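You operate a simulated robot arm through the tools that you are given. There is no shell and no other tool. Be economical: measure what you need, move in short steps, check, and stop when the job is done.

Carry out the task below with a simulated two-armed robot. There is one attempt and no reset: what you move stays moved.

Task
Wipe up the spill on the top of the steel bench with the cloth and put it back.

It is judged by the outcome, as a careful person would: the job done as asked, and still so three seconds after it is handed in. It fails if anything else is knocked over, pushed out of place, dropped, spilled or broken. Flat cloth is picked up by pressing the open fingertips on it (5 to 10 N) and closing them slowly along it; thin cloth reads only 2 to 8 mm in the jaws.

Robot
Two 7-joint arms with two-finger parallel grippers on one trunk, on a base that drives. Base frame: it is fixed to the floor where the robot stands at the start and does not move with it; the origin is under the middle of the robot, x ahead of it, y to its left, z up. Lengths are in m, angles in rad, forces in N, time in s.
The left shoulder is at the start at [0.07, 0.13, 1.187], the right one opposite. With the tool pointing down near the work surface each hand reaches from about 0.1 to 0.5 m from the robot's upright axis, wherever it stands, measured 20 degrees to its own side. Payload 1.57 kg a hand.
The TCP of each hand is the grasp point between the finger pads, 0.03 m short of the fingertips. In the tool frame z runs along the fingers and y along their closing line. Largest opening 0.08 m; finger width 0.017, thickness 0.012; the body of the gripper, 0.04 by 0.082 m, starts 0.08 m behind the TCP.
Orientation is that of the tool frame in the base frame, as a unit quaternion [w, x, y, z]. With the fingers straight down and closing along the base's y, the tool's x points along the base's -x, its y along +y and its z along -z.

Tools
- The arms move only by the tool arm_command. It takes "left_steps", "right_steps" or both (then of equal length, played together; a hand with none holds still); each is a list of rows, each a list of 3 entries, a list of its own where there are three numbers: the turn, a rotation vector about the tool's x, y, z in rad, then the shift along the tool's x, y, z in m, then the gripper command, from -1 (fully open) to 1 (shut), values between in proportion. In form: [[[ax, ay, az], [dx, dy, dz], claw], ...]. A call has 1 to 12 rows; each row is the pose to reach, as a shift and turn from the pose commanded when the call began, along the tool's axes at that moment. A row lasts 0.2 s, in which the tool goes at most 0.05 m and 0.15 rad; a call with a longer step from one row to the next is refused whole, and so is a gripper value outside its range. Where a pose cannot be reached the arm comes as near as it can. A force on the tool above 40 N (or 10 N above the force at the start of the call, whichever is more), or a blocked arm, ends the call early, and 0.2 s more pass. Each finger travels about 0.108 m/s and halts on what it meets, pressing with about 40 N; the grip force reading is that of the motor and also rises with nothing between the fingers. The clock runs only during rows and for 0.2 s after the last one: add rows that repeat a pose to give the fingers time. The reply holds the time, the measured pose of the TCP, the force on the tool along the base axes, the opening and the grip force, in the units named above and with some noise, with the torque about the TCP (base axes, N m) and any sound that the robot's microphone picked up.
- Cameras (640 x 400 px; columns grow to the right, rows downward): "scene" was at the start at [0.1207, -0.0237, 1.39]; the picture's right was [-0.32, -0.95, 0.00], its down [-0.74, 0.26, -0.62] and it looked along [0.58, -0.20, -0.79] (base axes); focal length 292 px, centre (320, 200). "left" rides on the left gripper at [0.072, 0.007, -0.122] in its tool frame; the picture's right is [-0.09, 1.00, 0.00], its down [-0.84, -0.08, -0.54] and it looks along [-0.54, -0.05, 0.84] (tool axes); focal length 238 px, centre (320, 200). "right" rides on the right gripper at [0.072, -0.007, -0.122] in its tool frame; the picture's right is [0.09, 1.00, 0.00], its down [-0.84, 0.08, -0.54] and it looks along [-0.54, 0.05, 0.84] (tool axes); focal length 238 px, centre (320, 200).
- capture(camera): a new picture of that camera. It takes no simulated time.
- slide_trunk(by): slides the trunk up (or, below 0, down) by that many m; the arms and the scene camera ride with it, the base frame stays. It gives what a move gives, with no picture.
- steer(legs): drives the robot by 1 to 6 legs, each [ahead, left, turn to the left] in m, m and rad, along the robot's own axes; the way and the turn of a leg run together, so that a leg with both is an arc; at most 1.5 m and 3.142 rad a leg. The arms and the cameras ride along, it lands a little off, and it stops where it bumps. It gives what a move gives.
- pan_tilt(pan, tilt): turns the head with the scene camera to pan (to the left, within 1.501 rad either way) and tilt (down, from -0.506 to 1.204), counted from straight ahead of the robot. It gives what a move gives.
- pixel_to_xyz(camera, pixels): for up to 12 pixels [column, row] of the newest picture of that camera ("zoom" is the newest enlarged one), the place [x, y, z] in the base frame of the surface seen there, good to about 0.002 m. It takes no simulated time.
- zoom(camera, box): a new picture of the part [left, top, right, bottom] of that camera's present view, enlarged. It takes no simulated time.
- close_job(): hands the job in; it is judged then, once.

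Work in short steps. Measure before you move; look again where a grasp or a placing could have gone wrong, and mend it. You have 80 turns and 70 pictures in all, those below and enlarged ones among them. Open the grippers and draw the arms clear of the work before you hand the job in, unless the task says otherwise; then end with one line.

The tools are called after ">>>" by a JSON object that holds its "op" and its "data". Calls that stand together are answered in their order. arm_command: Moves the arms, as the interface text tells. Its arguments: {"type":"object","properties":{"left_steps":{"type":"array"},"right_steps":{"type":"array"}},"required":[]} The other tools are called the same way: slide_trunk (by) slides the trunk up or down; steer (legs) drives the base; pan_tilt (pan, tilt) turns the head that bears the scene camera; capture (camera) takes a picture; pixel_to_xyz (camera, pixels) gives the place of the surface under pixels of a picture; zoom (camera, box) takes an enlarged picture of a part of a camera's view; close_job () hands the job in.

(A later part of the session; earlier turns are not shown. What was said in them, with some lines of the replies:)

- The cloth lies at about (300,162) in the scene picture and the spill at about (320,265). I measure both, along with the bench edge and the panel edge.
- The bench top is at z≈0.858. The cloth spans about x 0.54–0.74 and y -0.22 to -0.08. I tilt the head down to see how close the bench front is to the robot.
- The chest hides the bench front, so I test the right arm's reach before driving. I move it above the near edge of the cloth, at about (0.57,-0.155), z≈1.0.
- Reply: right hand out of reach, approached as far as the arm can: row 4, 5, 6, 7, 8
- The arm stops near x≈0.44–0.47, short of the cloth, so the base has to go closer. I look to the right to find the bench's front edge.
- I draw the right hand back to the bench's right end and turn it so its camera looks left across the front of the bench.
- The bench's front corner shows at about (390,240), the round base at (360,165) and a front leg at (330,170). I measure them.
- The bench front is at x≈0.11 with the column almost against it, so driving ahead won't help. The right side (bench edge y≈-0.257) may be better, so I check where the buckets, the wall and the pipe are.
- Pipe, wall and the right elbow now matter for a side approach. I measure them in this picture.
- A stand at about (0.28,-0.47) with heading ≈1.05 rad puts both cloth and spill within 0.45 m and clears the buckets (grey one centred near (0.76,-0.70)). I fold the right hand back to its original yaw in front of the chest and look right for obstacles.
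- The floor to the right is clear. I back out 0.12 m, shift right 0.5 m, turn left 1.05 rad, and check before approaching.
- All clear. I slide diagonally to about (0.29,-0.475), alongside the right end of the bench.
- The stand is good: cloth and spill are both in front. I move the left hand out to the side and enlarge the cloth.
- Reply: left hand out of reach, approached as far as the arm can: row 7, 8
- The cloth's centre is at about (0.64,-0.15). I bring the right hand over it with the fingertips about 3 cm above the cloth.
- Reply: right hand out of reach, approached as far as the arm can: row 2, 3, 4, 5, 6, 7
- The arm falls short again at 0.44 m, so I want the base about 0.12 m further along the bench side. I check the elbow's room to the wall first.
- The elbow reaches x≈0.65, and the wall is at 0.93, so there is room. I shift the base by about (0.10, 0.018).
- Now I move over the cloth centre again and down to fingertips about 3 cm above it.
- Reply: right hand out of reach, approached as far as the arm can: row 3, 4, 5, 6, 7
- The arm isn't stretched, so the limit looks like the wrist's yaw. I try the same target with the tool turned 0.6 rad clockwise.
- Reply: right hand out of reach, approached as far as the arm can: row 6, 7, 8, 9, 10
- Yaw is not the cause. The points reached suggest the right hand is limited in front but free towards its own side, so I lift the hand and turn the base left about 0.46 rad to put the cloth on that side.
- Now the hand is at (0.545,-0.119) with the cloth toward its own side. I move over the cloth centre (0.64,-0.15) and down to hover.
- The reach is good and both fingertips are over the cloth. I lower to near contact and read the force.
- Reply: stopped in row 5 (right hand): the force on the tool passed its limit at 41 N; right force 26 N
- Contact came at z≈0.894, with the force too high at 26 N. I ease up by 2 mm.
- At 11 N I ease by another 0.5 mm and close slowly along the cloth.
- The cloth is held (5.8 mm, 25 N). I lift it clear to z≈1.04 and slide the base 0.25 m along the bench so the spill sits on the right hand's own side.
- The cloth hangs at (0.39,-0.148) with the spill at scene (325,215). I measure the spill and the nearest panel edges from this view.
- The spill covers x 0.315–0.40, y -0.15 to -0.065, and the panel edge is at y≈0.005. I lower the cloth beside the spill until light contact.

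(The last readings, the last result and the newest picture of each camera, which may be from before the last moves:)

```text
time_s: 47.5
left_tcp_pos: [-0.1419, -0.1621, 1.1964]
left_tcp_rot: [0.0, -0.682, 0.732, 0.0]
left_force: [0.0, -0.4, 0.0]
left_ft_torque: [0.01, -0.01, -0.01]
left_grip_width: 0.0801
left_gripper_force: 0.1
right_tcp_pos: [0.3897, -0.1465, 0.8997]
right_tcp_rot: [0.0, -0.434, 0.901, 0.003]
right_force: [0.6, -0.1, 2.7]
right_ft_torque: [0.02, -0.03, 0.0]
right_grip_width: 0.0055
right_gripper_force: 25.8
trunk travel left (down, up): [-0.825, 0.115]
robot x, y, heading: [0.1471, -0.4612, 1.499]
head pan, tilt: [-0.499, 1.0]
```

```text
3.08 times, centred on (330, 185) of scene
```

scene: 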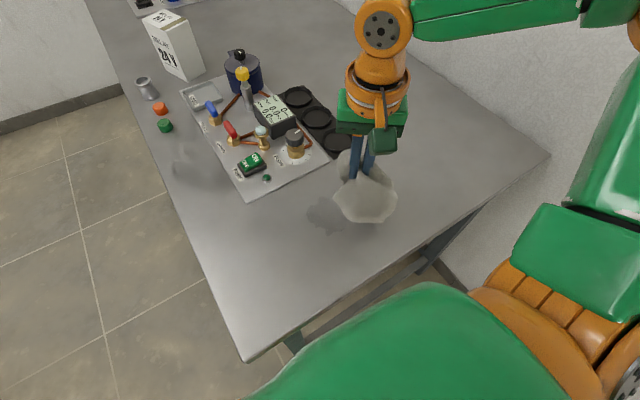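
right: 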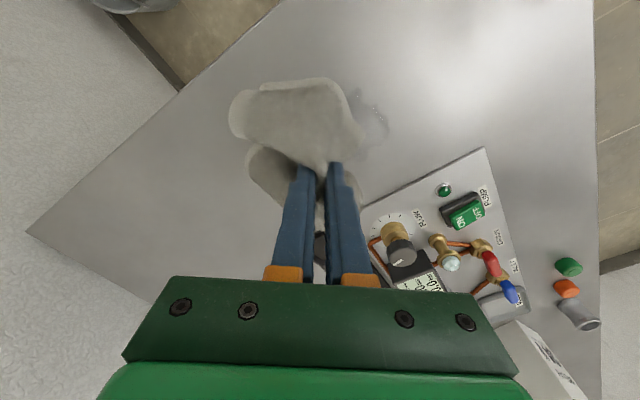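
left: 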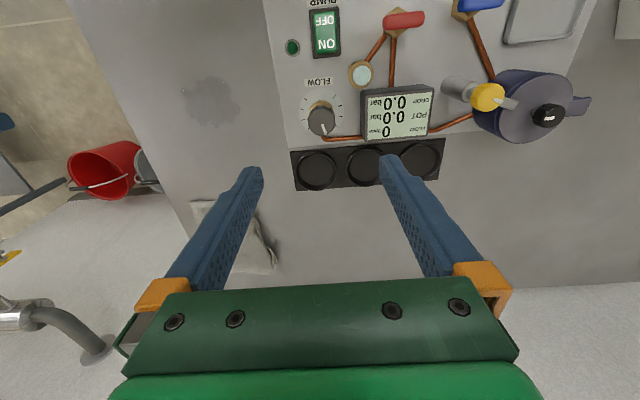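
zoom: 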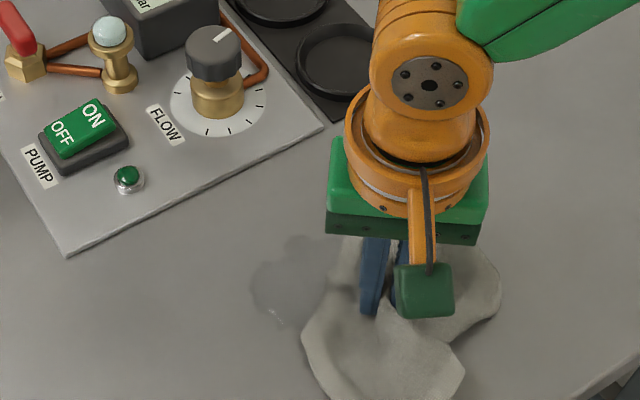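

Light contact (2.7 N) at z≈0.900, with the cloth spread under the fingers. I press about 3 mm further and wipe in three strokes across the spill.

>>> {"op": "arm_command", "data": {"right_steps": [[[0, 0, 0], [0.0136, 0.0275, 0.002], 1], [[0, 0, 0], [0.0291, 0.0471, 0.003], 1], [[0, 0, 0], [0.0447, 0.0667, 0.003], 1], [[0, 0, 0], [0.0243, 0.0893, 0.003], 1], [[0, 0, 0], [0.0087, 0.0697, 0.003], 1], [[0, 0, 0], [-0.0099, 0.0462, 0.003], 1], [[0, 0, 0], [-0.0286, 0.0227, 0.003], 1], [[0, 0, 0], [-0.0575, 0.0266, 0.003], 1], [[0, 0, 0], [-0.0459, 0.0492, 0.003], 1], [[0, 0, 0], [-0.0272, 0.0727, 0.003], 1], [[0, 0, 0], [-0.0086, 0.0962, 0.003], 1], [[0, 0, 0], [-0.0086, 0.0962, 0.003], 1]]}}

>>> {"op": "zoom", "data": {"camera": "scene", "box": [240, 120, 420, 250]}}

```text
time_s: 50.0
left_tcp_pos: [-0.1416, -0.1612, 1.1969]
left_tcp_rot: [0.0, -0.682, 0.732, -0.001]
left_force: [0.3, -0.9, 0.1]
left_ft_torque: [-0.03, -0.01, 0.0]
left_grip_width: 0.0801
left_gripper_force: 0.1
right_tcp_pos: [0.3426, -0.1055, 0.9217]
right_tcp_rot: [0.0, -0.435, 0.901, 0.003]
right_force: [-1.0, 0.3, -0.2]
right_ft_torque: [-0.02, 0.0, 0.05]
right_grip_width: 0.0053
right_gripper_force: 25.5
right hand out of reach, approached as far as the arm can: row 3, 4, 5, 6, 8, 9, 10, 11, 12
trunk travel left (down, up): [-0.825, 0.115]
robot x, y, heading: [0.1441, -0.4577, 1.501]
head pan, tilt: [-0.499, 1.0]
```

```text
3.08 times, centred on (330, 185) of scene
```

zoom: 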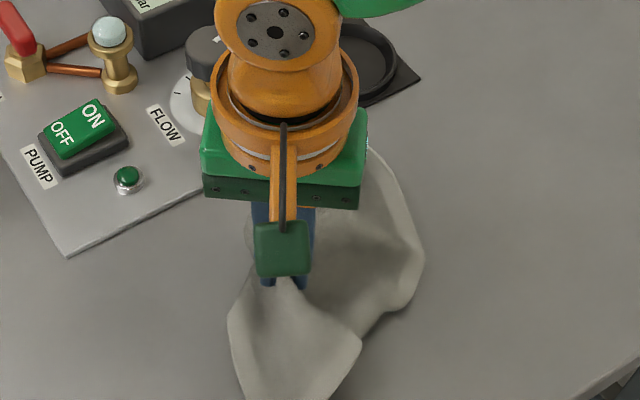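

The arm again hit its front limit, so the wipe wasn't complete. I lift, draw the hand toward its own side, then shift the base 0.05 m and turn 0.3 rad left so the whole spill lies on the right side.

>>> {"op": "arm_command", "data": {"right_steps": [[[0, 0, 0], [0, -0.01, -0.03], 1], [[0, 0, 0], [0, -0.03, -0.06], 1], [[0, 0, 0], [0, -0.06, -0.09], 1], [[0, 0, 0], [0, -0.09, -0.12], 1], [[0, 0, 0], [0, -0.1, -0.13], 1], [[0, 0, 0], [0, -0.1, -0.13], 1]]}}

>>> {"op": "steer", "data": {"legs": [[0, 0.053, 0], [0, 0, 0.3]]}}

>>> {"op": "capture", "data": {"camera": "scene"}}

```text
time_s: 51.5
left_tcp_pos: [-0.1411, -0.1596, 1.1963]
left_tcp_rot: [0.0, -0.681, 0.732, 0.001]
left_force: [0.0, 0.4, 0.3]
left_ft_torque: [0.0, 0.02, -0.02]
left_grip_width: 0.08
left_gripper_force: 0.0
right_tcp_pos: [0.4193, -0.1682, 1.0515]
right_tcp_rot: [0.001, -0.435, 0.9, 0.003]
right_force: [-0.2, -0.3, -0.8]
right_ft_torque: [-0.03, 0.01, 0.01]
right_grip_width: 0.0057
right_gripper_force: 25.7
trunk travel left (down, up): [-0.825, 0.115]
robot x, y, heading: [0.146, -0.4628, 1.502]
head pan, tilt: [-0.499, 1.0]
```

```text
time_s: 53.4
left_tcp_pos: [-0.2717, -0.2567, 1.1966]
left_tcp_rot: [0.0, 0.785, -0.62, -0.001]
left_force: [-0.3, 0.4, 0.3]
left_ft_torque: [0.0, 0.01, -0.02]
left_grip_width: 0.08
left_gripper_force: 0.1
right_tcp_pos: [0.2672, -0.0955, 1.0511]
right_tcp_rot: [0.0, -0.567, 0.824, 0.004]
right_force: [0.4, 1.2, 0.0]
right_ft_torque: [-0.02, 0.0, -0.09]
right_grip_width: 0.0054
right_gripper_force: 25.2
trunk travel left (down, up): [-0.825, 0.115]
robot x, y, heading: [0.0905, -0.4589, 1.803]
head pan, tilt: [-0.499, 1.0]
```

```text
41 pictures are left
```

scene: 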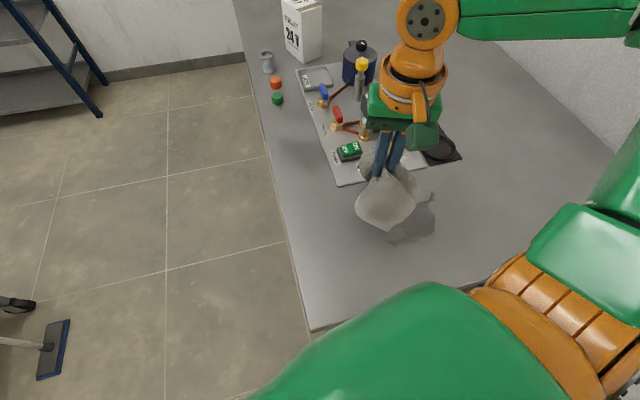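

The hand is at (0.267,-0.096). I move across to (0.395,-0.145) and lower the cloth at the spill's right end.

>>> {"op": "arm_command", "data": {"right_steps": [[[0, 0, 0], [0, -0.035, 0.0], 1], [[0, 0, 0], [0, -0.07, 0.01], 1], [[0, 0, 0], [0, -0.105, 0.03], 1], [[0, 0, 0], [0, -0.137, 0.06], 1], [[0, 0, 0], [0, -0.137, 0.09], 1], [[0, 0, 0], [0, -0.137, 0.12], 1], [[0, 0, 0], [0, -0.137, 0.14], 1], [[0, 0, 0], [0, -0.137, 0.149], 1], [[0, 0, 0], [0, -0.137, 0.153], 1], [[0, 0, 0], [0, -0.137, 0.153], 1]]}}

>>> {"op": "zoom", "data": {"camera": "scene", "box": [300, 100, 500, 260]}}

```text
time_s: 55.6
left_tcp_pos: [-0.2721, -0.259, 1.1969]
left_tcp_rot: [-0.002, 0.785, -0.62, 0.0]
left_force: [0.1, -0.7, 0.0]
left_ft_torque: [-0.02, 0.0, 0.0]
left_grip_width: 0.0802
left_gripper_force: 0.0
right_tcp_pos: [0.3925, -0.144, 0.8998]
right_tcp_rot: [0.002, -0.567, 0.824, 0.003]
right_force: [3.4, 2.2, 17.9]
right_ft_torque: [0.04, -0.09, -0.08]
right_grip_width: 0.0054
right_gripper_force: 26.0
trunk travel left (down, up): [-0.825, 0.115]
robot x, y, heading: [0.093, -0.457, 1.801]
head pan, tilt: [-0.499, 1.0]
```

```text
2.50 times, centred on (400, 180) of scene
```

zoom: 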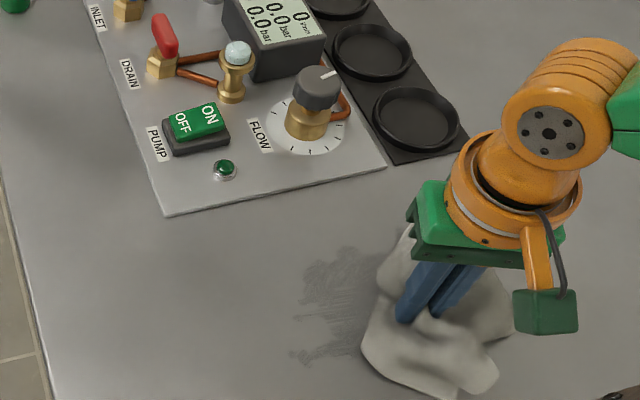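

Part of the spill is already gone. I repeat the three strokes from here at slightly lower pressure.

>>> {"op": "arm_command", "data": {"right_steps": [[[0, 0, 0], [0.0098, 0.0257, -0.0005], 1], [[0, 0, 0], [0.0205, 0.0537, 0], 1], [[0, 0, 0], [0.0329, 0.0864, 0], 1], [[0, 0, 0], [0.0076, 0.1014, 0], 1], [[0, 0, 0], [-0.0031, 0.0733, 0], 1], [[0, 0, 0], [-0.0137, 0.0453, 0], 1], [[0, 0, 0], [-0.0262, 0.0126, 0], 1], [[0, 0, 0], [-0.0568, 0.0082, 0], 1], [[0, 0, 0], [-0.0489, 0.0373, 0], 1], [[0, 0, 0], [-0.0382, 0.0654, 0], 1], [[0, 0, 0], [-0.0275, 0.0934, 0], 1], [[0, 0, 0], [-0.0204, 0.1121, 0], 1]]}}

>>> {"op": "zoom", "data": {"camera": "scene", "box": [300, 100, 500, 260]}}

```text
time_s: 58.2
left_tcp_pos: [-0.271, -0.2606, 1.1964]
left_tcp_rot: [-0.002, 0.785, -0.62, 0.0]
left_force: [-0.5, -0.6, -0.1]
left_ft_torque: [0.0, -0.03, 0.03]
left_grip_width: 0.0803
left_gripper_force: 0.0
right_tcp_pos: [0.2953, -0.0883, 0.8993]
right_tcp_rot: [0.002, -0.566, 0.824, 0.005]
right_force: [5.3, 0.9, 23.1]
right_ft_torque: [0.02, -0.2, -0.05]
right_grip_width: 0.0054
right_gripper_force: 25.4
trunk travel left (down, up): [-0.825, 0.115]
robot x, y, heading: [0.0911, -0.4569, 1.804]
head pan, tilt: [-0.499, 1.0]
```

```text
2.50 times, centred on (400, 180) of scene
```

zoom: 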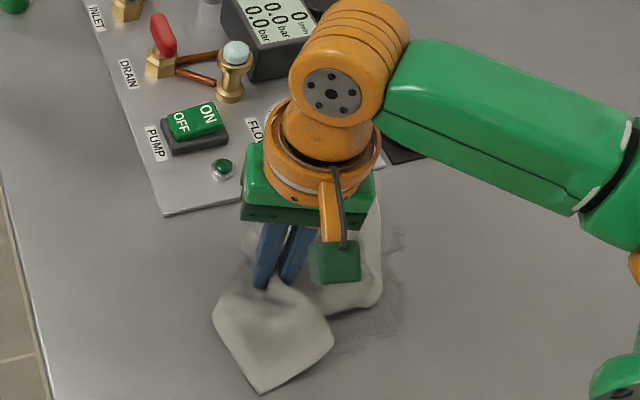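

Faint wetness remains on the right side, around x≈0.39–0.42. I wipe back toward +x with strokes reaching x≈0.435 and lift at the end to look.

>>> {"op": "arm_command", "data": {"right_steps": [[[0, 0, 0], [-0.0135, -0.0269, 0], 1], [[0, 0, 0], [-0.0242, -0.0549, 0], 1], [[0, 0, 0], [-0.0348, -0.083, 0], 1], [[0, 0, 0], [-0.0455, -0.111, 0], 1], [[0, 0, 0], [-0.0339, -0.1369, 0], 1], [[0, 0, 0], [-0.011, -0.1188, 0], 1], [[0, 0, 0], [-0.0004, -0.0908, 0], 1], [[0, 0, 0], [0.0131, -0.0639, 0], 1], [[0, 0, 0], [0.0211, -0.099, 0], 1], [[0, 0, 0], [0.0151, -0.1288, 0], 1], [[0, 0, 0], [0.0062, -0.1522, 0], 1], [[0, 0, 0], [0.0062, -0.1522, -0.04], 1]]}}

>>> {"op": "zoom", "data": {"camera": "scene", "box": [300, 100, 500, 260]}}

```text
time_s: 60.8
left_tcp_pos: [-0.2702, -0.2578, 1.196]
left_tcp_rot: [0.0, 0.785, -0.619, 0.0]
left_force: [0.0, -0.4, 0.0]
left_ft_torque: [0.03, 0.01, -0.03]
left_grip_width: 0.0802
left_gripper_force: 0.1
right_tcp_pos: [0.439, -0.146, 0.9357]
right_tcp_rot: [-0.001, -0.565, 0.825, 0.003]
right_force: [-0.2, 0.9, -0.4]
right_ft_torque: [0.0, 0.03, -0.06]
right_grip_width: 0.0053
right_gripper_force: 25.2
trunk travel left (down, up): [-0.825, 0.115]
robot x, y, heading: [0.0913, -0.4561, 1.805]
head pan, tilt: [-0.499, 1.0]
```

```text
2.50 times, centred on (400, 180) of scene
```

zoom: 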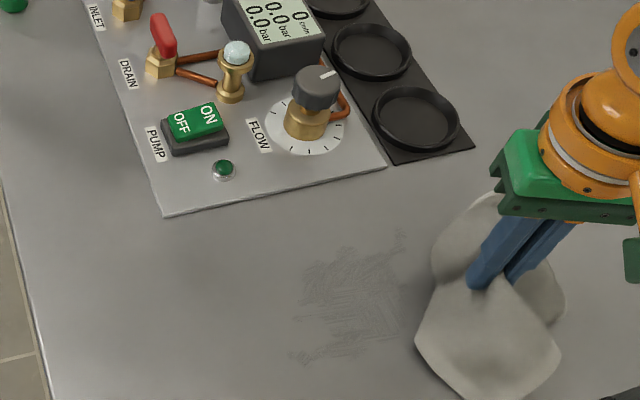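

Much fainter, but thin streaks remain at zoom (290–405, 235–360). I locate them to aim the next passes.

>>> {"op": "pixel_to_xyz", "data": {"camera": "zoom", "pixels": [[300, 355], [310, 270], [345, 245], [400, 240], [395, 335], [350, 340], [355, 290]]}}

>>> {"op": "zoom", "data": {"camera": "scene", "box": [370, 180, 450, 250]}}

```text
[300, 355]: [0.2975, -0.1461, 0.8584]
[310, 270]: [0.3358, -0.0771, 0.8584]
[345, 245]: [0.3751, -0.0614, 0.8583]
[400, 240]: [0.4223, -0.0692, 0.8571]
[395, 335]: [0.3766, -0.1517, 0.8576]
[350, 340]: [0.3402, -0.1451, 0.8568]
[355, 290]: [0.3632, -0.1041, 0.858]
```

```text
5.71 times, centred on (410, 215) of scene
```

zoom: 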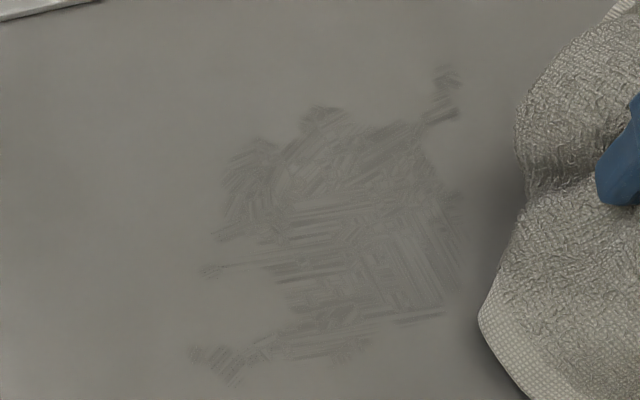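

The streaks show that the effective contact patch is small. I raster in the y direction with 1.5 cm spacing, pressing as before, starting from the right part.

>>> {"op": "arm_command", "data": {"right_steps": [[[0, 0, 0], [0, 0, 0.037], 1], [[0, 0, 0], [-0.0286, 0.0261, 0.037], 1], [[0, 0, 0], [-0.0706, 0.0423, 0.037], 1], [[0, 0, 0], [-0.0698, 0.0581, 0.037], 1], [[0, 0, 0], [-0.0279, 0.0419, 0.037], 1], [[0, 0, 0], [0.0141, 0.0257, 0.037], 1], [[0, 0, 0], [0.0195, 0.0397, 0.037], 1], [[0, 0, 0], [-0.0225, 0.0559, 0.037], 1], [[0, 0, 0], [-0.0644, 0.0721, 0.037], 1], [[0, 0, 0], [-0.059, 0.086, 0.037], 1], [[0, 0, 0], [-0.0171, 0.0698, 0.037], 1], [[0, 0, 0], [0.0249, 0.0536, 0.037], 1]]}}

```text
time_s: 63.4
left_tcp_pos: [-0.273, -0.2587, 1.1965]
left_tcp_rot: [-0.001, 0.785, -0.62, 0.0]
left_force: [-1.0, -0.7, 0.3]
left_ft_torque: [-0.02, -0.01, -0.02]
left_grip_width: 0.08
left_gripper_force: 0.0
right_tcp_pos: [0.3764, -0.1502, 0.9038]
right_tcp_rot: [0.0, -0.566, 0.824, 0.003]
right_force: [1.1, 0.1, 2.6]
right_ft_torque: [0.05, -0.01, -0.01]
right_grip_width: 0.0051
right_gripper_force: 25.9
trunk travel left (down, up): [-0.825, 0.115]
robot x, y, heading: [0.0924, -0.4534, 1.807]
head pan, tilt: [-0.499, 1.0]
```

The force was light (2.6 N), so I press 5 mm lower and continue the raster across the left part.

>>> {"op": "arm_command", "data": {"right_steps": [[[0, 0, 0], [-0.0379, 0.0268, 0.005], 1], [[0, 0, 0], [-0.0799, 0.043, 0.005], 1], [[0, 0, 0], [-0.0745, 0.057, 0.005], 1], [[0, 0, 0], [-0.0325, 0.0408, 0.005], 1], [[0, 0, 0], [0.0095, 0.0246, 0.005], 1], [[0, 0, 0], [0.0149, 0.0386, 0.005], 1], [[0, 0, 0], [-0.0271, 0.0548, 0.005], 1], [[0, 0, 0], [-0.0691, 0.071, 0.005], 1], [[0, 0, 0], [-0.059, 0.0832, 0.005], 1], [[0, 0, 0], [-0.017, 0.067, 0.005], 1], [[0, 0, 0], [0.0221, 0.0573, 0.005], 1], [[0, 0, 0], [0.0274, 0.0766, 0.005], 1]]}}

>>> {"op": "zoom", "data": {"camera": "scene", "box": [340, 150, 460, 255]}}

```text
time_s: 66.0
left_tcp_pos: [-0.2698, -0.2621, 1.1971]
left_tcp_rot: [-0.002, 0.785, -0.62, -0.002]
left_force: [-0.1, -0.7, -0.1]
left_ft_torque: [0.0, -0.03, 0.0]
left_grip_width: 0.08
left_gripper_force: 0.1
right_tcp_pos: [0.2968, -0.1504, 0.8973]
right_tcp_rot: [0.001, -0.566, 0.824, 0.004]
right_force: [6.6, -1.3, 30.2]
right_ft_torque: [-0.08, -0.32, -0.05]
right_grip_width: 0.0049
right_gripper_force: 25.6
trunk travel left (down, up): [-0.825, 0.115]
robot x, y, heading: [0.0948, -0.4584, 1.802]
head pan, tilt: [-0.499, 1.0]
```

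```text
3.81 times, centred on (400, 202) of scene
```

zoom: 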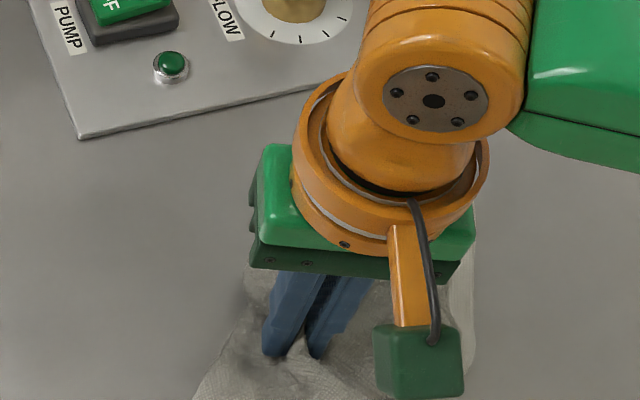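

Pressure reached 30 N. I lift 5 cm and move aside to +x to see the result.

>>> {"op": "arm_command", "data": {"right_steps": [[[0, 0, 0], [0, 0, -0.04], 1], [[0, 0, 0], [0.01, -0.04, -0.06], 1], [[0, 0, 0], [0.01, -0.08, -0.06], 1], [[0, 0, 0], [0.01, -0.12, -0.06], 1], [[0, 0, 0], [0.01, -0.15, -0.06], 1]]}}

>>> {"op": "zoom", "data": {"camera": "scene", "box": [360, 170, 460, 250]}}

```text
time_s: 67.2
left_tcp_pos: [-0.2704, -0.2584, 1.1983]
left_tcp_rot: [0.0, 0.785, -0.62, -0.001]
left_force: [0.2, -0.5, -0.4]
left_ft_torque: [0.02, -0.01, 0.01]
left_grip_width: 0.0799
left_gripper_force: 0.1
right_tcp_pos: [0.433, -0.2096, 0.9572]
right_tcp_rot: [0.0, -0.565, 0.825, 0.005]
right_force: [-0.4, -0.5, -0.4]
right_ft_torque: [0.0, 0.01, -0.04]
right_grip_width: 0.0051
right_gripper_force: 25.4
trunk travel left (down, up): [-0.825, 0.115]
robot x, y, heading: [0.0902, -0.4568, 1.804]
head pan, tilt: [-0.499, 1.0]
```

```text
5.00 times, centred on (410, 210) of scene
```

zoom: 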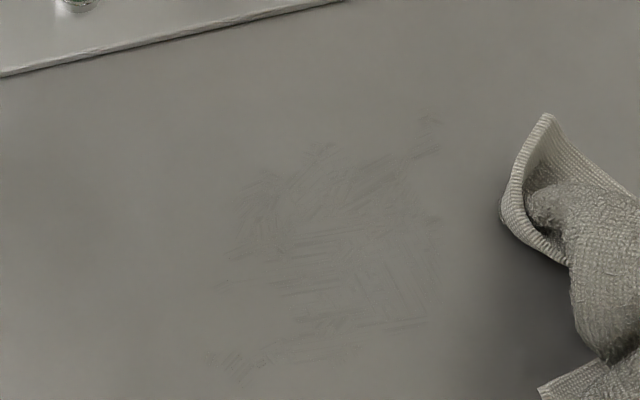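

Each pass fades it further. I make another full raster, this time with strokes along x, keeping firm contact.

>>> {"op": "arm_command", "data": {"right_steps": [[[0, 0, 0], [-0.0405, 0.0189, 0.02], 1], [[0, 0, 0], [-0.0545, 0.0243, 0.058], 1], [[0, 0, 0], [-0.039, 0.0644, 0.058], 1], [[0, 0, 0], [-0.0235, 0.1045, 0.058], 1], [[0, 0, 0], [-0.0076, 0.1455, 0.058], 1], [[0, 0, 0], [-0.0262, 0.1527, 0.058], 1], [[0, 0, 0], [-0.0421, 0.1117, 0.058], 1], [[0, 0, 0], [-0.0576, 0.0716, 0.058], 1], [[0, 0, 0], [-0.0731, 0.0315, 0.058], 1], [[0, 0, 0], [-0.0918, 0.0388, 0.058], 1], [[0, 0, 0], [-0.0763, 0.0789, 0.058], 1], [[0, 0, 0], [-0.0608, 0.119, 0.058], 1]]}}

```text
time_s: 69.8
left_tcp_pos: [-0.2725, -0.2601, 1.1973]
left_tcp_rot: [-0.001, 0.785, -0.62, -0.001]
left_force: [-0.1, -0.3, 0.4]
left_ft_torque: [0.01, -0.01, 0.0]
left_grip_width: 0.08
left_gripper_force: 0.1
right_tcp_pos: [0.3398, -0.1146, 0.9003]
right_tcp_rot: [0.002, -0.566, 0.824, 0.004]
right_force: [3.7, -2.4, 17.1]
right_ft_torque: [-0.13, -0.15, -0.01]
right_grip_width: 0.0048
right_gripper_force: 25.1
trunk travel left (down, up): [-0.825, 0.115]
robot x, y, heading: [0.0944, -0.4575, 1.804]
head pan, tilt: [-0.499, 1.0]
```

Steady 17 N contact. I continue the raster over the upper half and finish with a diagonal.

>>> {"op": "arm_command", "data": {"right_steps": [[[0, 0, 0], [0.0101, 0.039, 0], 1], [[0, 0, 0], [-0.0085, 0.0462, 0], 1], [[0, 0, 0], [-0.0243, 0.0052, 0], 1], [[0, 0, 0], [-0.0399, -0.0349, 0], 1], [[0, 0, 0], [-0.0554, -0.075, 0], 1], [[0, 0, 0], [-0.076, -0.0671, 0], 1], [[0, 0, 0], [-0.0605, -0.027, 0], 1], [[0, 0, 0], [-0.0449, 0.0131, 0], 1], [[0, 0, 0], [-0.0327, 0.0448, 0], 1], [[0, 0, 0], [-0.0187, 0.0072, 0], 1], [[0, 0, 0], [-0.0033, -0.0362, 0], 1], [[0, 0, 0], [0.0027, -0.0761, 0], 1]]}}

>>> {"op": "arm_command", "data": {"right_steps": [[[0, 0, 0], [0.02, -0.01, -0.04], 1], [[0, 0, 0], [0.05, -0.03, -0.058], 1], [[0, 0, 0], [0.06, -0.03, -0.058], 1]]}}

>>> {"op": "zoom", "data": {"camera": "scene", "box": [360, 170, 460, 250]}}

```text
time_s: 72.4
left_tcp_pos: [-0.2748, -0.2586, 1.1962]
left_tcp_rot: [-0.001, 0.785, -0.619, 0.001]
left_force: [0.2, -0.3, 0.3]
left_ft_torque: [0.02, -0.01, 0.03]
left_grip_width: 0.08
left_gripper_force: 0.2
right_tcp_pos: [0.4113, -0.1409, 0.8996]
right_tcp_rot: [0.001, -0.566, 0.824, 0.003]
right_force: [-2.2, 1.4, 10.7]
right_ft_torque: [0.05, 0.04, -0.05]
right_grip_width: 0.0048
right_gripper_force: 25.2
trunk travel left (down, up): [-0.825, 0.115]
robot x, y, heading: [0.0934, -0.4597, 1.805]
head pan, tilt: [-0.499, 1.0]
```

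```text
time_s: 73.2
left_tcp_pos: [-0.2711, -0.2578, 1.1961]
left_tcp_rot: [-0.001, 0.785, -0.619, 0.001]
left_force: [0.3, 0.3, -0.1]
left_ft_torque: [-0.02, -0.01, 0.01]
left_grip_width: 0.08
left_gripper_force: 0.1
right_tcp_pos: [0.4188, -0.2067, 0.9542]
right_tcp_rot: [0.0, -0.567, 0.824, 0.003]
right_force: [-0.3, -0.7, 0.1]
right_ft_torque: [-0.02, 0.06, -0.04]
right_grip_width: 0.0051
right_gripper_force: 25.3
trunk travel left (down, up): [-0.825, 0.115]
robot x, y, heading: [0.0945, -0.458, 1.802]
head pan, tilt: [-0.499, 1.0]
```

```text
5.00 times, centred on (410, 210) of scene
```

zoom: 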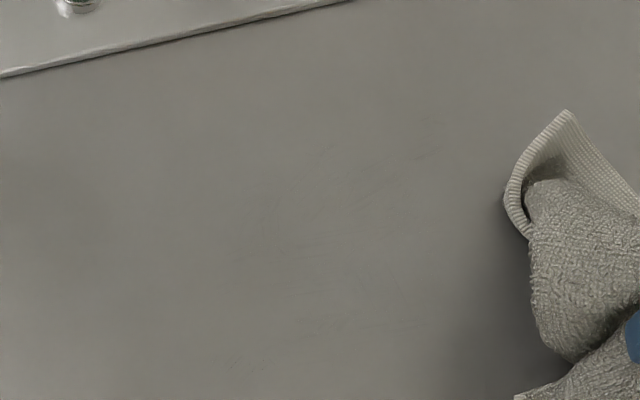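

Almost clean. I do one more full raster with offset lines to take off the last traces.

>>> {"op": "arm_command", "data": {"right_steps": [[[0, 0, 0], [-0.041, 0.0093, 0.02], 1], [[0, 0, 0], [-0.0625, 0.0176, 0.056], 1], [[0, 0, 0], [-0.0472, 0.0578, 0.056], 1], [[0, 0, 0], [-0.0318, 0.0979, 0.056], 1], [[0, 0, 0], [-0.0111, 0.1349, 0.056], 1], [[0, 0, 0], [-0.0373, 0.1449, 0.056], 1], [[0, 0, 0], [-0.0524, 0.1057, 0.056], 1], [[0, 0, 0], [-0.0678, 0.0656, 0.056], 1], [[0, 0, 0], [-0.0831, 0.0254, 0.056], 1], [[0, 0, 0], [-0.1018, 0.0326, 0.056], 1], [[0, 0, 0], [-0.0865, 0.0728, 0.056], 1], [[0, 0, 0], [-0.0711, 0.1129, 0.056], 1]]}}

>>> {"op": "arm_command", "data": {"right_steps": [[[0, 0, 0], [0.0104, 0.0357, 0], 1], [[0, 0, 0], [-0.0083, 0.0428, 0], 1], [[0, 0, 0], [-0.024, 0.0017, 0], 1], [[0, 0, 0], [-0.0394, -0.0385, 0], 1], [[0, 0, 0], [-0.0548, -0.0787, 0], 1], [[0, 0, 0], [-0.0716, -0.0722, 0], 1], [[0, 0, 0], [-0.0562, -0.032, 0], 1], [[0, 0, 0], [-0.0408, 0.0082, 0], 1], [[0, 0, 0], [-0.0258, 0.0388, 0], 1], [[0, 0, 0], [-0.0258, 0.0388, -0.045], 1], [[0, 0, 0], [-0.01, 0.0, -0.07], 1], [[0, 0, 0], [0.01, -0.04, -0.08], 1]]}}

>>> {"op": "arm_command", "data": {"right_steps": [[[0, 0, 0], [0.02, -0.03, -0.02], 1], [[0, 0, 0], [0.04, -0.06, -0.05], 1], [[0, 0, 0], [0.06, -0.08, -0.07], 1], [[0, 0, 0], [0.06, -0.08, -0.07], 1]]}}

>>> {"op": "zoom", "data": {"camera": "scene", "box": [340, 150, 480, 262]}}

```text
time_s: 75.8
left_tcp_pos: [-0.2715, -0.2583, 1.1959]
left_tcp_rot: [-0.001, 0.785, -0.619, 0.0]
left_force: [0.1, 0.2, 0.2]
left_ft_torque: [0.03, 0.01, -0.05]
left_grip_width: 0.0801
left_gripper_force: 0.1
right_tcp_pos: [0.3366, -0.1029, 0.9024]
right_tcp_rot: [0.001, -0.566, 0.824, 0.003]
right_force: [1.7, -0.7, 9.1]
right_ft_torque: [-0.05, -0.13, -0.04]
right_grip_width: 0.0053
right_gripper_force: 25.4
trunk travel left (down, up): [-0.825, 0.115]
robot x, y, heading: [0.0911, -0.4556, 1.807]
head pan, tilt: [-0.499, 1.0]
```

```text
time_s: 78.4
left_tcp_pos: [-0.2705, -0.26, 1.1983]
left_tcp_rot: [0.0, 0.785, -0.62, -0.001]
left_force: [-1.0, -0.3, -0.3]
left_ft_torque: [0.03, -0.01, -0.02]
left_grip_width: 0.0802
left_gripper_force: 0.1
right_tcp_pos: [0.373, -0.1262, 0.981]
right_tcp_rot: [0.0, -0.566, 0.824, 0.004]
right_force: [0.4, 0.0, -0.2]
right_ft_torque: [0.03, 0.03, -0.01]
right_grip_width: 0.0047
right_gripper_force: 25.2
trunk travel left (down, up): [-0.825, 0.115]
robot x, y, heading: [0.0918, -0.4535, 1.805]
head pan, tilt: [-0.499, 1.0]
```

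```text
time_s: 79.4
left_tcp_pos: [-0.2723, -0.2561, 1.1982]
left_tcp_rot: [0.0, 0.785, -0.619, -0.001]
left_force: [0.2, 0.2, 0.0]
left_ft_torque: [-0.02, 0.01, 0.0]
left_grip_width: 0.0799
left_gripper_force: 0.1
right_tcp_pos: [0.4273, -0.209, 1.0478]
right_tcp_rot: [0.0, -0.566, 0.824, 0.003]
right_force: [0.0, 0.3, -0.5]
right_ft_torque: [0.02, 0.02, 0.01]
right_grip_width: 0.0047
right_gripper_force: 25.6
trunk travel left (down, up): [-0.825, 0.115]
robot x, y, heading: [0.0902, -0.4576, 1.806]
head pan, tilt: [-0.499, 1.0]
```

```text
3.57 times, centred on (410, 206) of scene
```

zoom: 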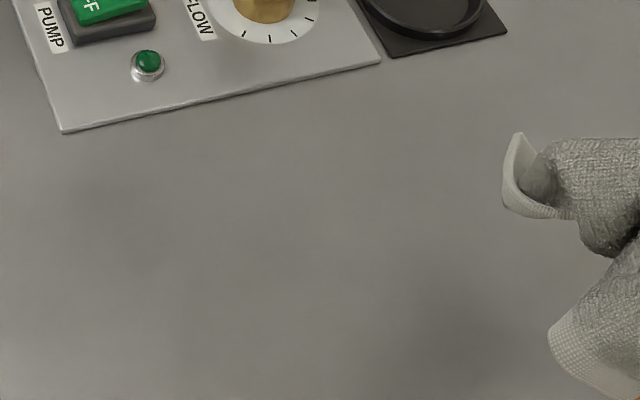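

The top is clean. Now I take the cloth back: bring the hand in front, reverse the turn, and slide the base back to its earlier stand near (0.395,-0.46).

>>> {"op": "arm_command", "data": {"right_steps": [[[0, 0, 0], [-0.006, 0.038, 0], 1], [[0, 0, 0], [-0.012, 0.076, 0], 1], [[0, 0, 0], [-0.02, 0.114, 0], 1], [[0, 0, 0], [-0.026, 0.152, 0], 1], [[0, 0, 0], [-0.0325, 0.19, 0], 1], [[0, 0, 0], [-0.0325, 0.19, 0], 1]]}}

>>> {"op": "steer", "data": {"legs": [[0, 0, -0.305], [0.02, -0.305, 0]]}}

>>> {"op": "capture", "data": {"camera": "scene"}}

>>> {"op": "capture", "data": {"camera": "right"}}

```text
time_s: 80.8
left_tcp_pos: [-0.2701, -0.2567, 1.197]
left_tcp_rot: [0.0, 0.785, -0.62, 0.0]
left_force: [0.1, 0.6, 0.4]
left_ft_torque: [0.0, 0.01, 0.02]
left_grip_width: 0.0799
left_gripper_force: 0.0
right_tcp_pos: [0.2603, -0.112, 1.0518]
right_tcp_rot: [0.0, -0.566, 0.825, 0.004]
right_force: [0.3, 0.4, -0.4]
right_ft_torque: [0.02, 0.02, 0.0]
right_grip_width: 0.0049
right_gripper_force: 25.6
trunk travel left (down, up): [-0.825, 0.115]
robot x, y, heading: [0.0957, -0.4545, 1.801]
head pan, tilt: [-0.499, 1.0]
```

```text
time_s: 83.8
left_tcp_pos: [0.1073, -0.1592, 1.197]
left_tcp_rot: [0.001, -0.681, 0.732, -0.001]
left_force: [-0.1, 0.3, 0.6]
left_ft_torque: [0.02, -0.04, -0.03]
left_grip_width: 0.0803
left_gripper_force: 0.2
right_tcp_pos: [0.6567, -0.1805, 1.052]
right_tcp_rot: [0.002, -0.434, 0.901, 0.003]
right_force: [-0.6, -0.1, -0.4]
right_ft_torque: [-0.03, 0.0, 0.1]
right_grip_width: 0.0048
right_gripper_force: 25.9
trunk travel left (down, up): [-0.825, 0.115]
robot x, y, heading: [0.3953, -0.4564, 1.5]
head pan, tilt: [-0.499, 1.0]
```

```text
32 pictures are left
```

scene: 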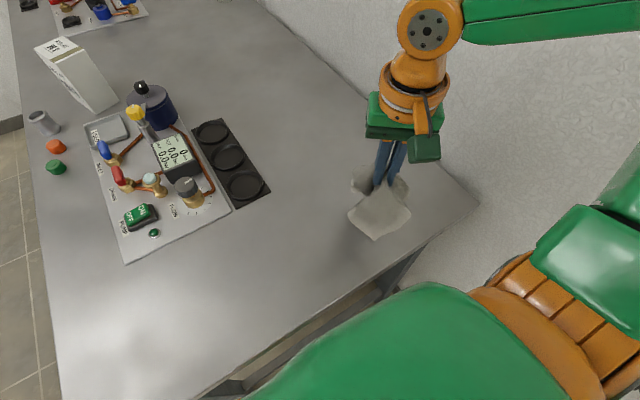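

```text
31 pictures are left
```

right: 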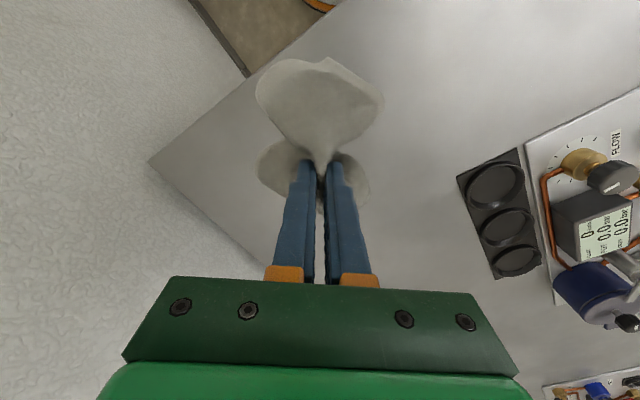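

The cloth is back over its place, with the hand at (0.657,-0.18). I move to (0.64,-0.15) and lower it to light contact.

>>> {"op": "arm_command", "data": {"right_steps": [[[0, 0, 0], [-0.0135, 0.032, 0.02], 1], [[0, 0, 0], [-0.0135, 0.032, 0.05], 1], [[0, 0, 0], [-0.0135, 0.032, 0.08], 1], [[0, 0, 0], [-0.0135, 0.032, 0.105], 1], [[0, 0, 0], [-0.0135, 0.032, 0.125], 1], [[0, 0, 0], [-0.0135, 0.032, 0.14], 1], [[0, 0, 0], [-0.0135, 0.032, 0.148], 1], [[0, 0, 0], [-0.0135, 0.032, 0.151], 1], [[0, 0, 0], [-0.0135, 0.032, 0.151], 1]]}}

>>> {"op": "zoom", "data": {"camera": "scene", "box": [290, 120, 470, 260]}}

>>> {"op": "capture", "data": {"camera": "right"}}

```text
time_s: 85.8
left_tcp_pos: [0.1082, -0.1596, 1.1975]
left_tcp_rot: [0.0, -0.682, 0.732, 0.001]
left_force: [1.0, 0.3, 0.4]
left_ft_torque: [0.01, 0.0, 0.03]
left_grip_width: 0.08
left_gripper_force: 0.1
right_tcp_pos: [0.6423, -0.1496, 0.9019]
right_tcp_rot: [0.002, -0.434, 0.901, 0.004]
right_force: [1.5, 0.1, 8.1]
right_ft_torque: [0.01, -0.05, 0.1]
right_grip_width: 0.0048
right_gripper_force: 25.2
trunk travel left (down, up): [-0.825, 0.115]
robot x, y, heading: [0.3957, -0.4575, 1.5]
head pan, tilt: [-0.499, 1.0]
```

```text
2.86 times, centred on (380, 190) of scene
```

zoom: 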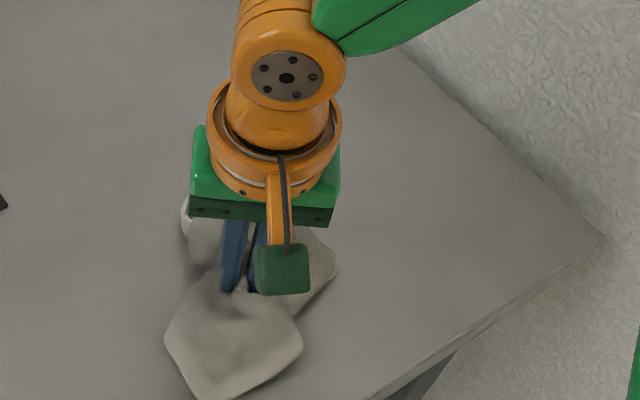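

```text
29 pictures are left
```

right: 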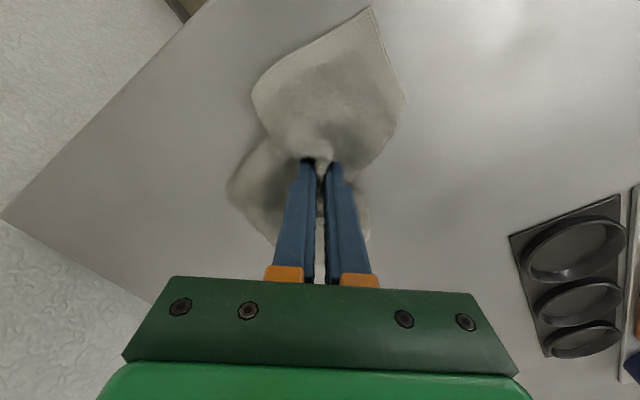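

The cloth rests at its old place with 8 N contact. I open the fingers slowly so they spread it out, then rise gently.

>>> {"op": "arm_command", "data": {"right_steps": [[[0, 0, 0], [0, 0, 0.001], 0.85], [[0, 0, 0], [0, 0, 0.001], 0.65], [[0, 0, 0], [0, 0, 0.001], 0.45], [[0, 0, 0], [0, 0, 0.001], 0.25], [[0, 0, 0], [0, 0, 0.001], 0.05], [[0, 0, 0], [0, 0, 0.001], -0.15], [[0, 0, 0], [0, 0, 0.001], -0.35], [[0, 0, 0], [0, 0, 0.001], -0.55], [[0, 0, 0], [0, 0, 0.001], -0.75], [[0, 0, 0], [0, 0, 0.001], -1], [[0, 0, 0], [0, 0, 0.001], -1]]}}

>>> {"op": "arm_command", "data": {"right_steps": [[[0, 0, 0], [0, 0, -0.01], -1], [[0, 0, 0], [0, 0, -0.03], -1], [[0, 0, 0], [0, 0, -0.06], -1], [[0, 0, 0], [0, 0, -0.09], -1], [[0, 0, 0], [0, 0, -0.12], -1], [[0, 0, 0], [0, 0, -0.14], -1]]}}

>>> {"op": "capture", "data": {"camera": "right"}}

>>> {"op": "zoom", "data": {"camera": "scene", "box": [270, 120, 470, 290]}}

```text
time_s: 88.2
left_tcp_pos: [0.1091, -0.1593, 1.1971]
left_tcp_rot: [0.0, -0.681, 0.732, 0.0]
left_force: [-0.3, 0.7, 0.0]
left_ft_torque: [-0.01, 0.0, 0.0]
left_grip_width: 0.0802
left_gripper_force: 0.1
right_tcp_pos: [0.6416, -0.1495, 0.9009]
right_tcp_rot: [0.0, -0.434, 0.901, 0.003]
right_force: [0.0, -0.2, 0.0]
right_ft_torque: [-0.04, -0.02, -0.04]
right_grip_width: 0.0798
right_gripper_force: 0.0
trunk travel left (down, up): [-0.825, 0.115]
robot x, y, heading: [0.3903, -0.4582, 1.503]
head pan, tilt: [-0.499, 1.0]
```

```text
time_s: 89.6
left_tcp_pos: [0.1085, -0.1599, 1.1959]
left_tcp_rot: [0.0, -0.681, 0.732, -0.001]
left_force: [-0.5, -0.1, -0.4]
left_ft_torque: [0.01, -0.04, 0.0]
left_grip_width: 0.0801
left_gripper_force: 0.0
right_tcp_pos: [0.6425, -0.1521, 1.0394]
right_tcp_rot: [0.0, -0.434, 0.901, 0.003]
right_force: [0.2, 0.3, -1.1]
right_ft_torque: [0.01, -0.04, -0.01]
right_grip_width: 0.0803
right_gripper_force: 0.1
trunk travel left (down, up): [-0.825, 0.115]
robot x, y, heading: [0.3956, -0.4601, 1.501]
head pan, tilt: [-0.499, 1.0]
```

```text
28 pictures are left
```

right: 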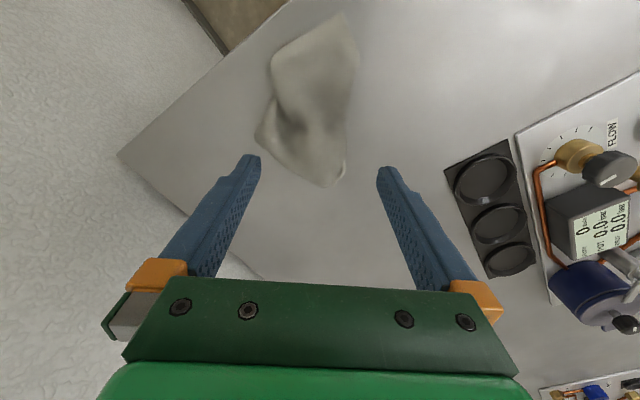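

```text
2.35 times, centred on (370, 205) of scene
```

zoom: 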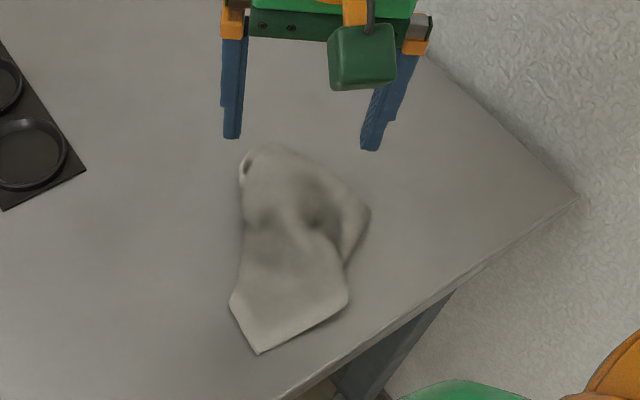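

The cloth is released and lies roughly where it was, somewhat bunched. I measure how its outline compares with the original (x 0.54–0.74, y -0.22 to -0.08).

>>> {"op": "pixel_to_xyz", "data": {"camera": "zoom", "pixels": [[242, 170], [275, 148], [368, 212], [347, 300], [257, 352], [232, 302], [300, 240], [320, 215]]}}

```text
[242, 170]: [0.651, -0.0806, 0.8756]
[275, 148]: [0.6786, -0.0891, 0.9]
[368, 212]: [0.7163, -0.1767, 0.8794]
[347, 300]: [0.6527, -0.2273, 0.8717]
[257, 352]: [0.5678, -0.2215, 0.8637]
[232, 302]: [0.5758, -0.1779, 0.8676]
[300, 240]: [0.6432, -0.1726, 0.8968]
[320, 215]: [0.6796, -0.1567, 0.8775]
```

The centroid is now about (0.64,-0.16) against about (0.643,-0.15) at the start, so it is back in place. I withdraw the right hand and take a last look.

>>> {"op": "arm_command", "data": {"right_steps": [[[0, 0, 0], [0, 0, -0.03], -1], [[0, 0, 0], [0.03, 0, -0.05], -1], [[0, 0, 0], [0.06, 0, -0.06], -1], [[0, 0, 0], [0.09, 0, -0.06], -1], [[0, 0, 0], [0.12, 0, -0.06], -1], [[0, 0, 0], [0.12, 0, -0.06], -1]]}}

>>> {"op": "pan_tilt", "data": {"pan": -0.15, "tilt": 0.95}}

>>> {"op": "capture", "data": {"camera": "scene"}}

```text
time_s: 91.0
left_tcp_pos: [0.108, -0.1594, 1.1966]
left_tcp_rot: [0.0, -0.681, 0.732, 0.0]
left_force: [-0.4, -0.3, 0.8]
left_ft_torque: [-0.01, -0.03, -0.02]
left_grip_width: 0.0799
left_gripper_force: 0.0
right_tcp_pos: [0.5685, -0.2465, 1.0995]
right_tcp_rot: [0.0, -0.435, 0.901, 0.004]
right_force: [0.5, 0.8, 0.5]
right_ft_torque: [-0.01, -0.03, 0.03]
right_grip_width: 0.0801
right_gripper_force: 0.1
trunk travel left (down, up): [-0.825, 0.115]
robot x, y, heading: [0.396, -0.4623, 1.497]
head pan, tilt: [-0.499, 1.0]
```

```text
time_s: 91.8
left_tcp_pos: [0.1083, -0.1601, 1.1961]
left_tcp_rot: [0.0, -0.682, 0.732, 0.0]
left_force: [-0.8, -0.1, 0.2]
left_ft_torque: [0.03, -0.04, -0.02]
left_grip_width: 0.0799
left_gripper_force: 0.2
right_tcp_pos: [0.5688, -0.2453, 1.0993]
right_tcp_rot: [0.001, -0.435, 0.901, 0.003]
right_force: [0.2, -0.5, -0.5]
right_ft_torque: [0.01, 0.0, -0.02]
right_grip_width: 0.08
right_gripper_force: 0.1
trunk travel left (down, up): [-0.825, 0.115]
robot x, y, heading: [0.3916, -0.4601, 1.501]
head pan, tilt: [-0.15, 0.949]
```

```text
26 pictures are left
```

scene: 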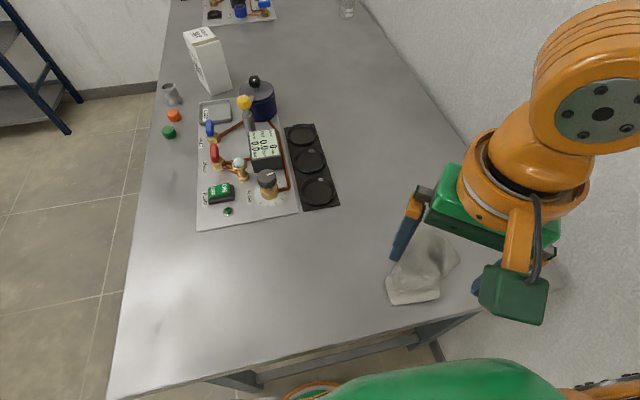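

The bench is clean and the panel items are untouched. I drive the robot 0.25 m toward the front, which clears the arm from above the cloth, and then check with an enlarged view.

>>> {"op": "steer", "data": {"legs": [[-0.018, 0.25, 0], [-0.15, 0, 0]]}}

>>> {"op": "pan_tilt", "data": {"pan": -0.5, "tilt": 0.85}}

>>> {"op": "capture", "data": {"camera": "scene"}}

```text
time_s: 94.7
left_tcp_pos: [-0.154, -0.2996, 1.1955]
left_tcp_rot: [-0.001, -0.678, 0.735, -0.002]
left_force: [0.0, 0.7, 0.5]
left_ft_torque: [0.01, -0.01, -0.01]
left_grip_width: 0.08
left_gripper_force: 0.0
right_tcp_pos: [0.3052, -0.3894, 1.0992]
right_tcp_rot: [0.0, -0.43, 0.903, 0.002]
right_force: [0.3, 0.1, 0.0]
right_ft_torque: [-0.01, -0.01, 0.0]
right_grip_width: 0.0798
right_gripper_force: 0.1
trunk travel left (down, up): [-0.825, 0.115]
robot x, y, heading: [0.1296, -0.6075, 1.487]
head pan, tilt: [-0.15, 0.949]
```

```text
time_s: 95.5
left_tcp_pos: [-0.1537, -0.3046, 1.197]
left_tcp_rot: [0.0, -0.679, 0.734, 0.0]
left_force: [-0.1, -1.1, -0.2]
left_ft_torque: [0.0, -0.01, 0.01]
left_grip_width: 0.0801
left_gripper_force: 0.0
right_tcp_pos: [0.3055, -0.3934, 1.1009]
right_tcp_rot: [0.001, -0.431, 0.903, 0.003]
right_force: [0.7, -0.3, -0.7]
right_ft_torque: [0.03, -0.01, 0.0]
right_grip_width: 0.0801
right_gripper_force: 0.0
trunk travel left (down, up): [-0.825, 0.115]
robot x, y, heading: [0.1289, -0.6082, 1.496]
head pan, tilt: [-0.499, 0.85]
```

```text
25 pictures are left
```

scene: 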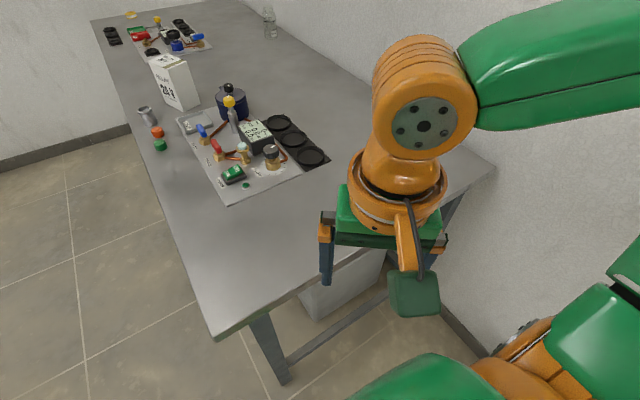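

The hands are clear of the bench. I take one last right-camera view to confirm the cloth and the wiped area.

>>> {"op": "capture", "data": {"camera": "right"}}

>>> {"op": "zoom", "data": {"camera": "scene", "box": [180, 130, 360, 260]}}

```text
24 pictures are left
```

right: 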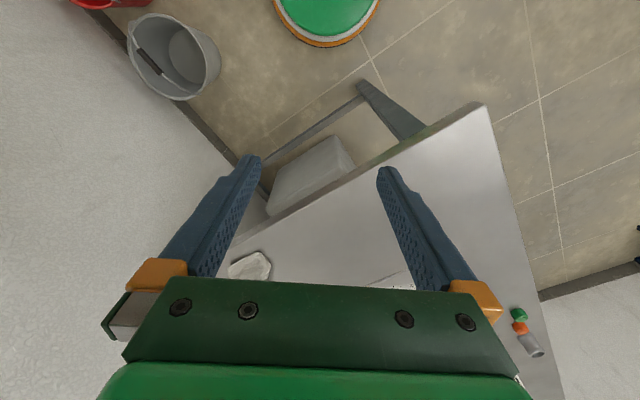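

```text
3.08 times, centred on (270, 195) of scene
```

zoom: 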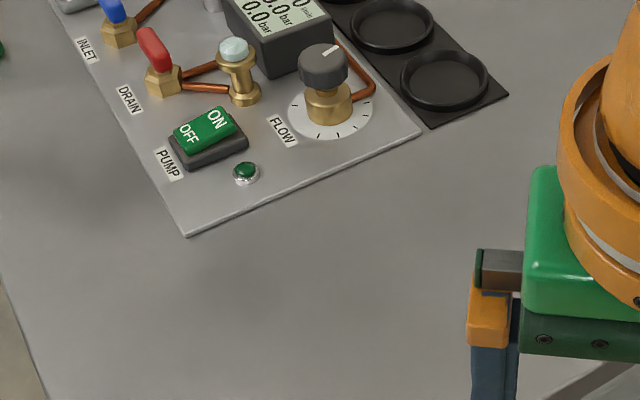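

The spill is gone, the cloth is on the bench at its place, and the grippers are open and clear. I hand the job in.

>>> {"op": "close_job", "data": {}}

```text
The job is handed in.
```

I wiped the spill off the steel bench, and no trace shows in the last close-up. The cloth is back within about 1 cm of where it lay, though bunched rather than flat; nothing else appears disturbed, and both hands are open and clear of the bench.
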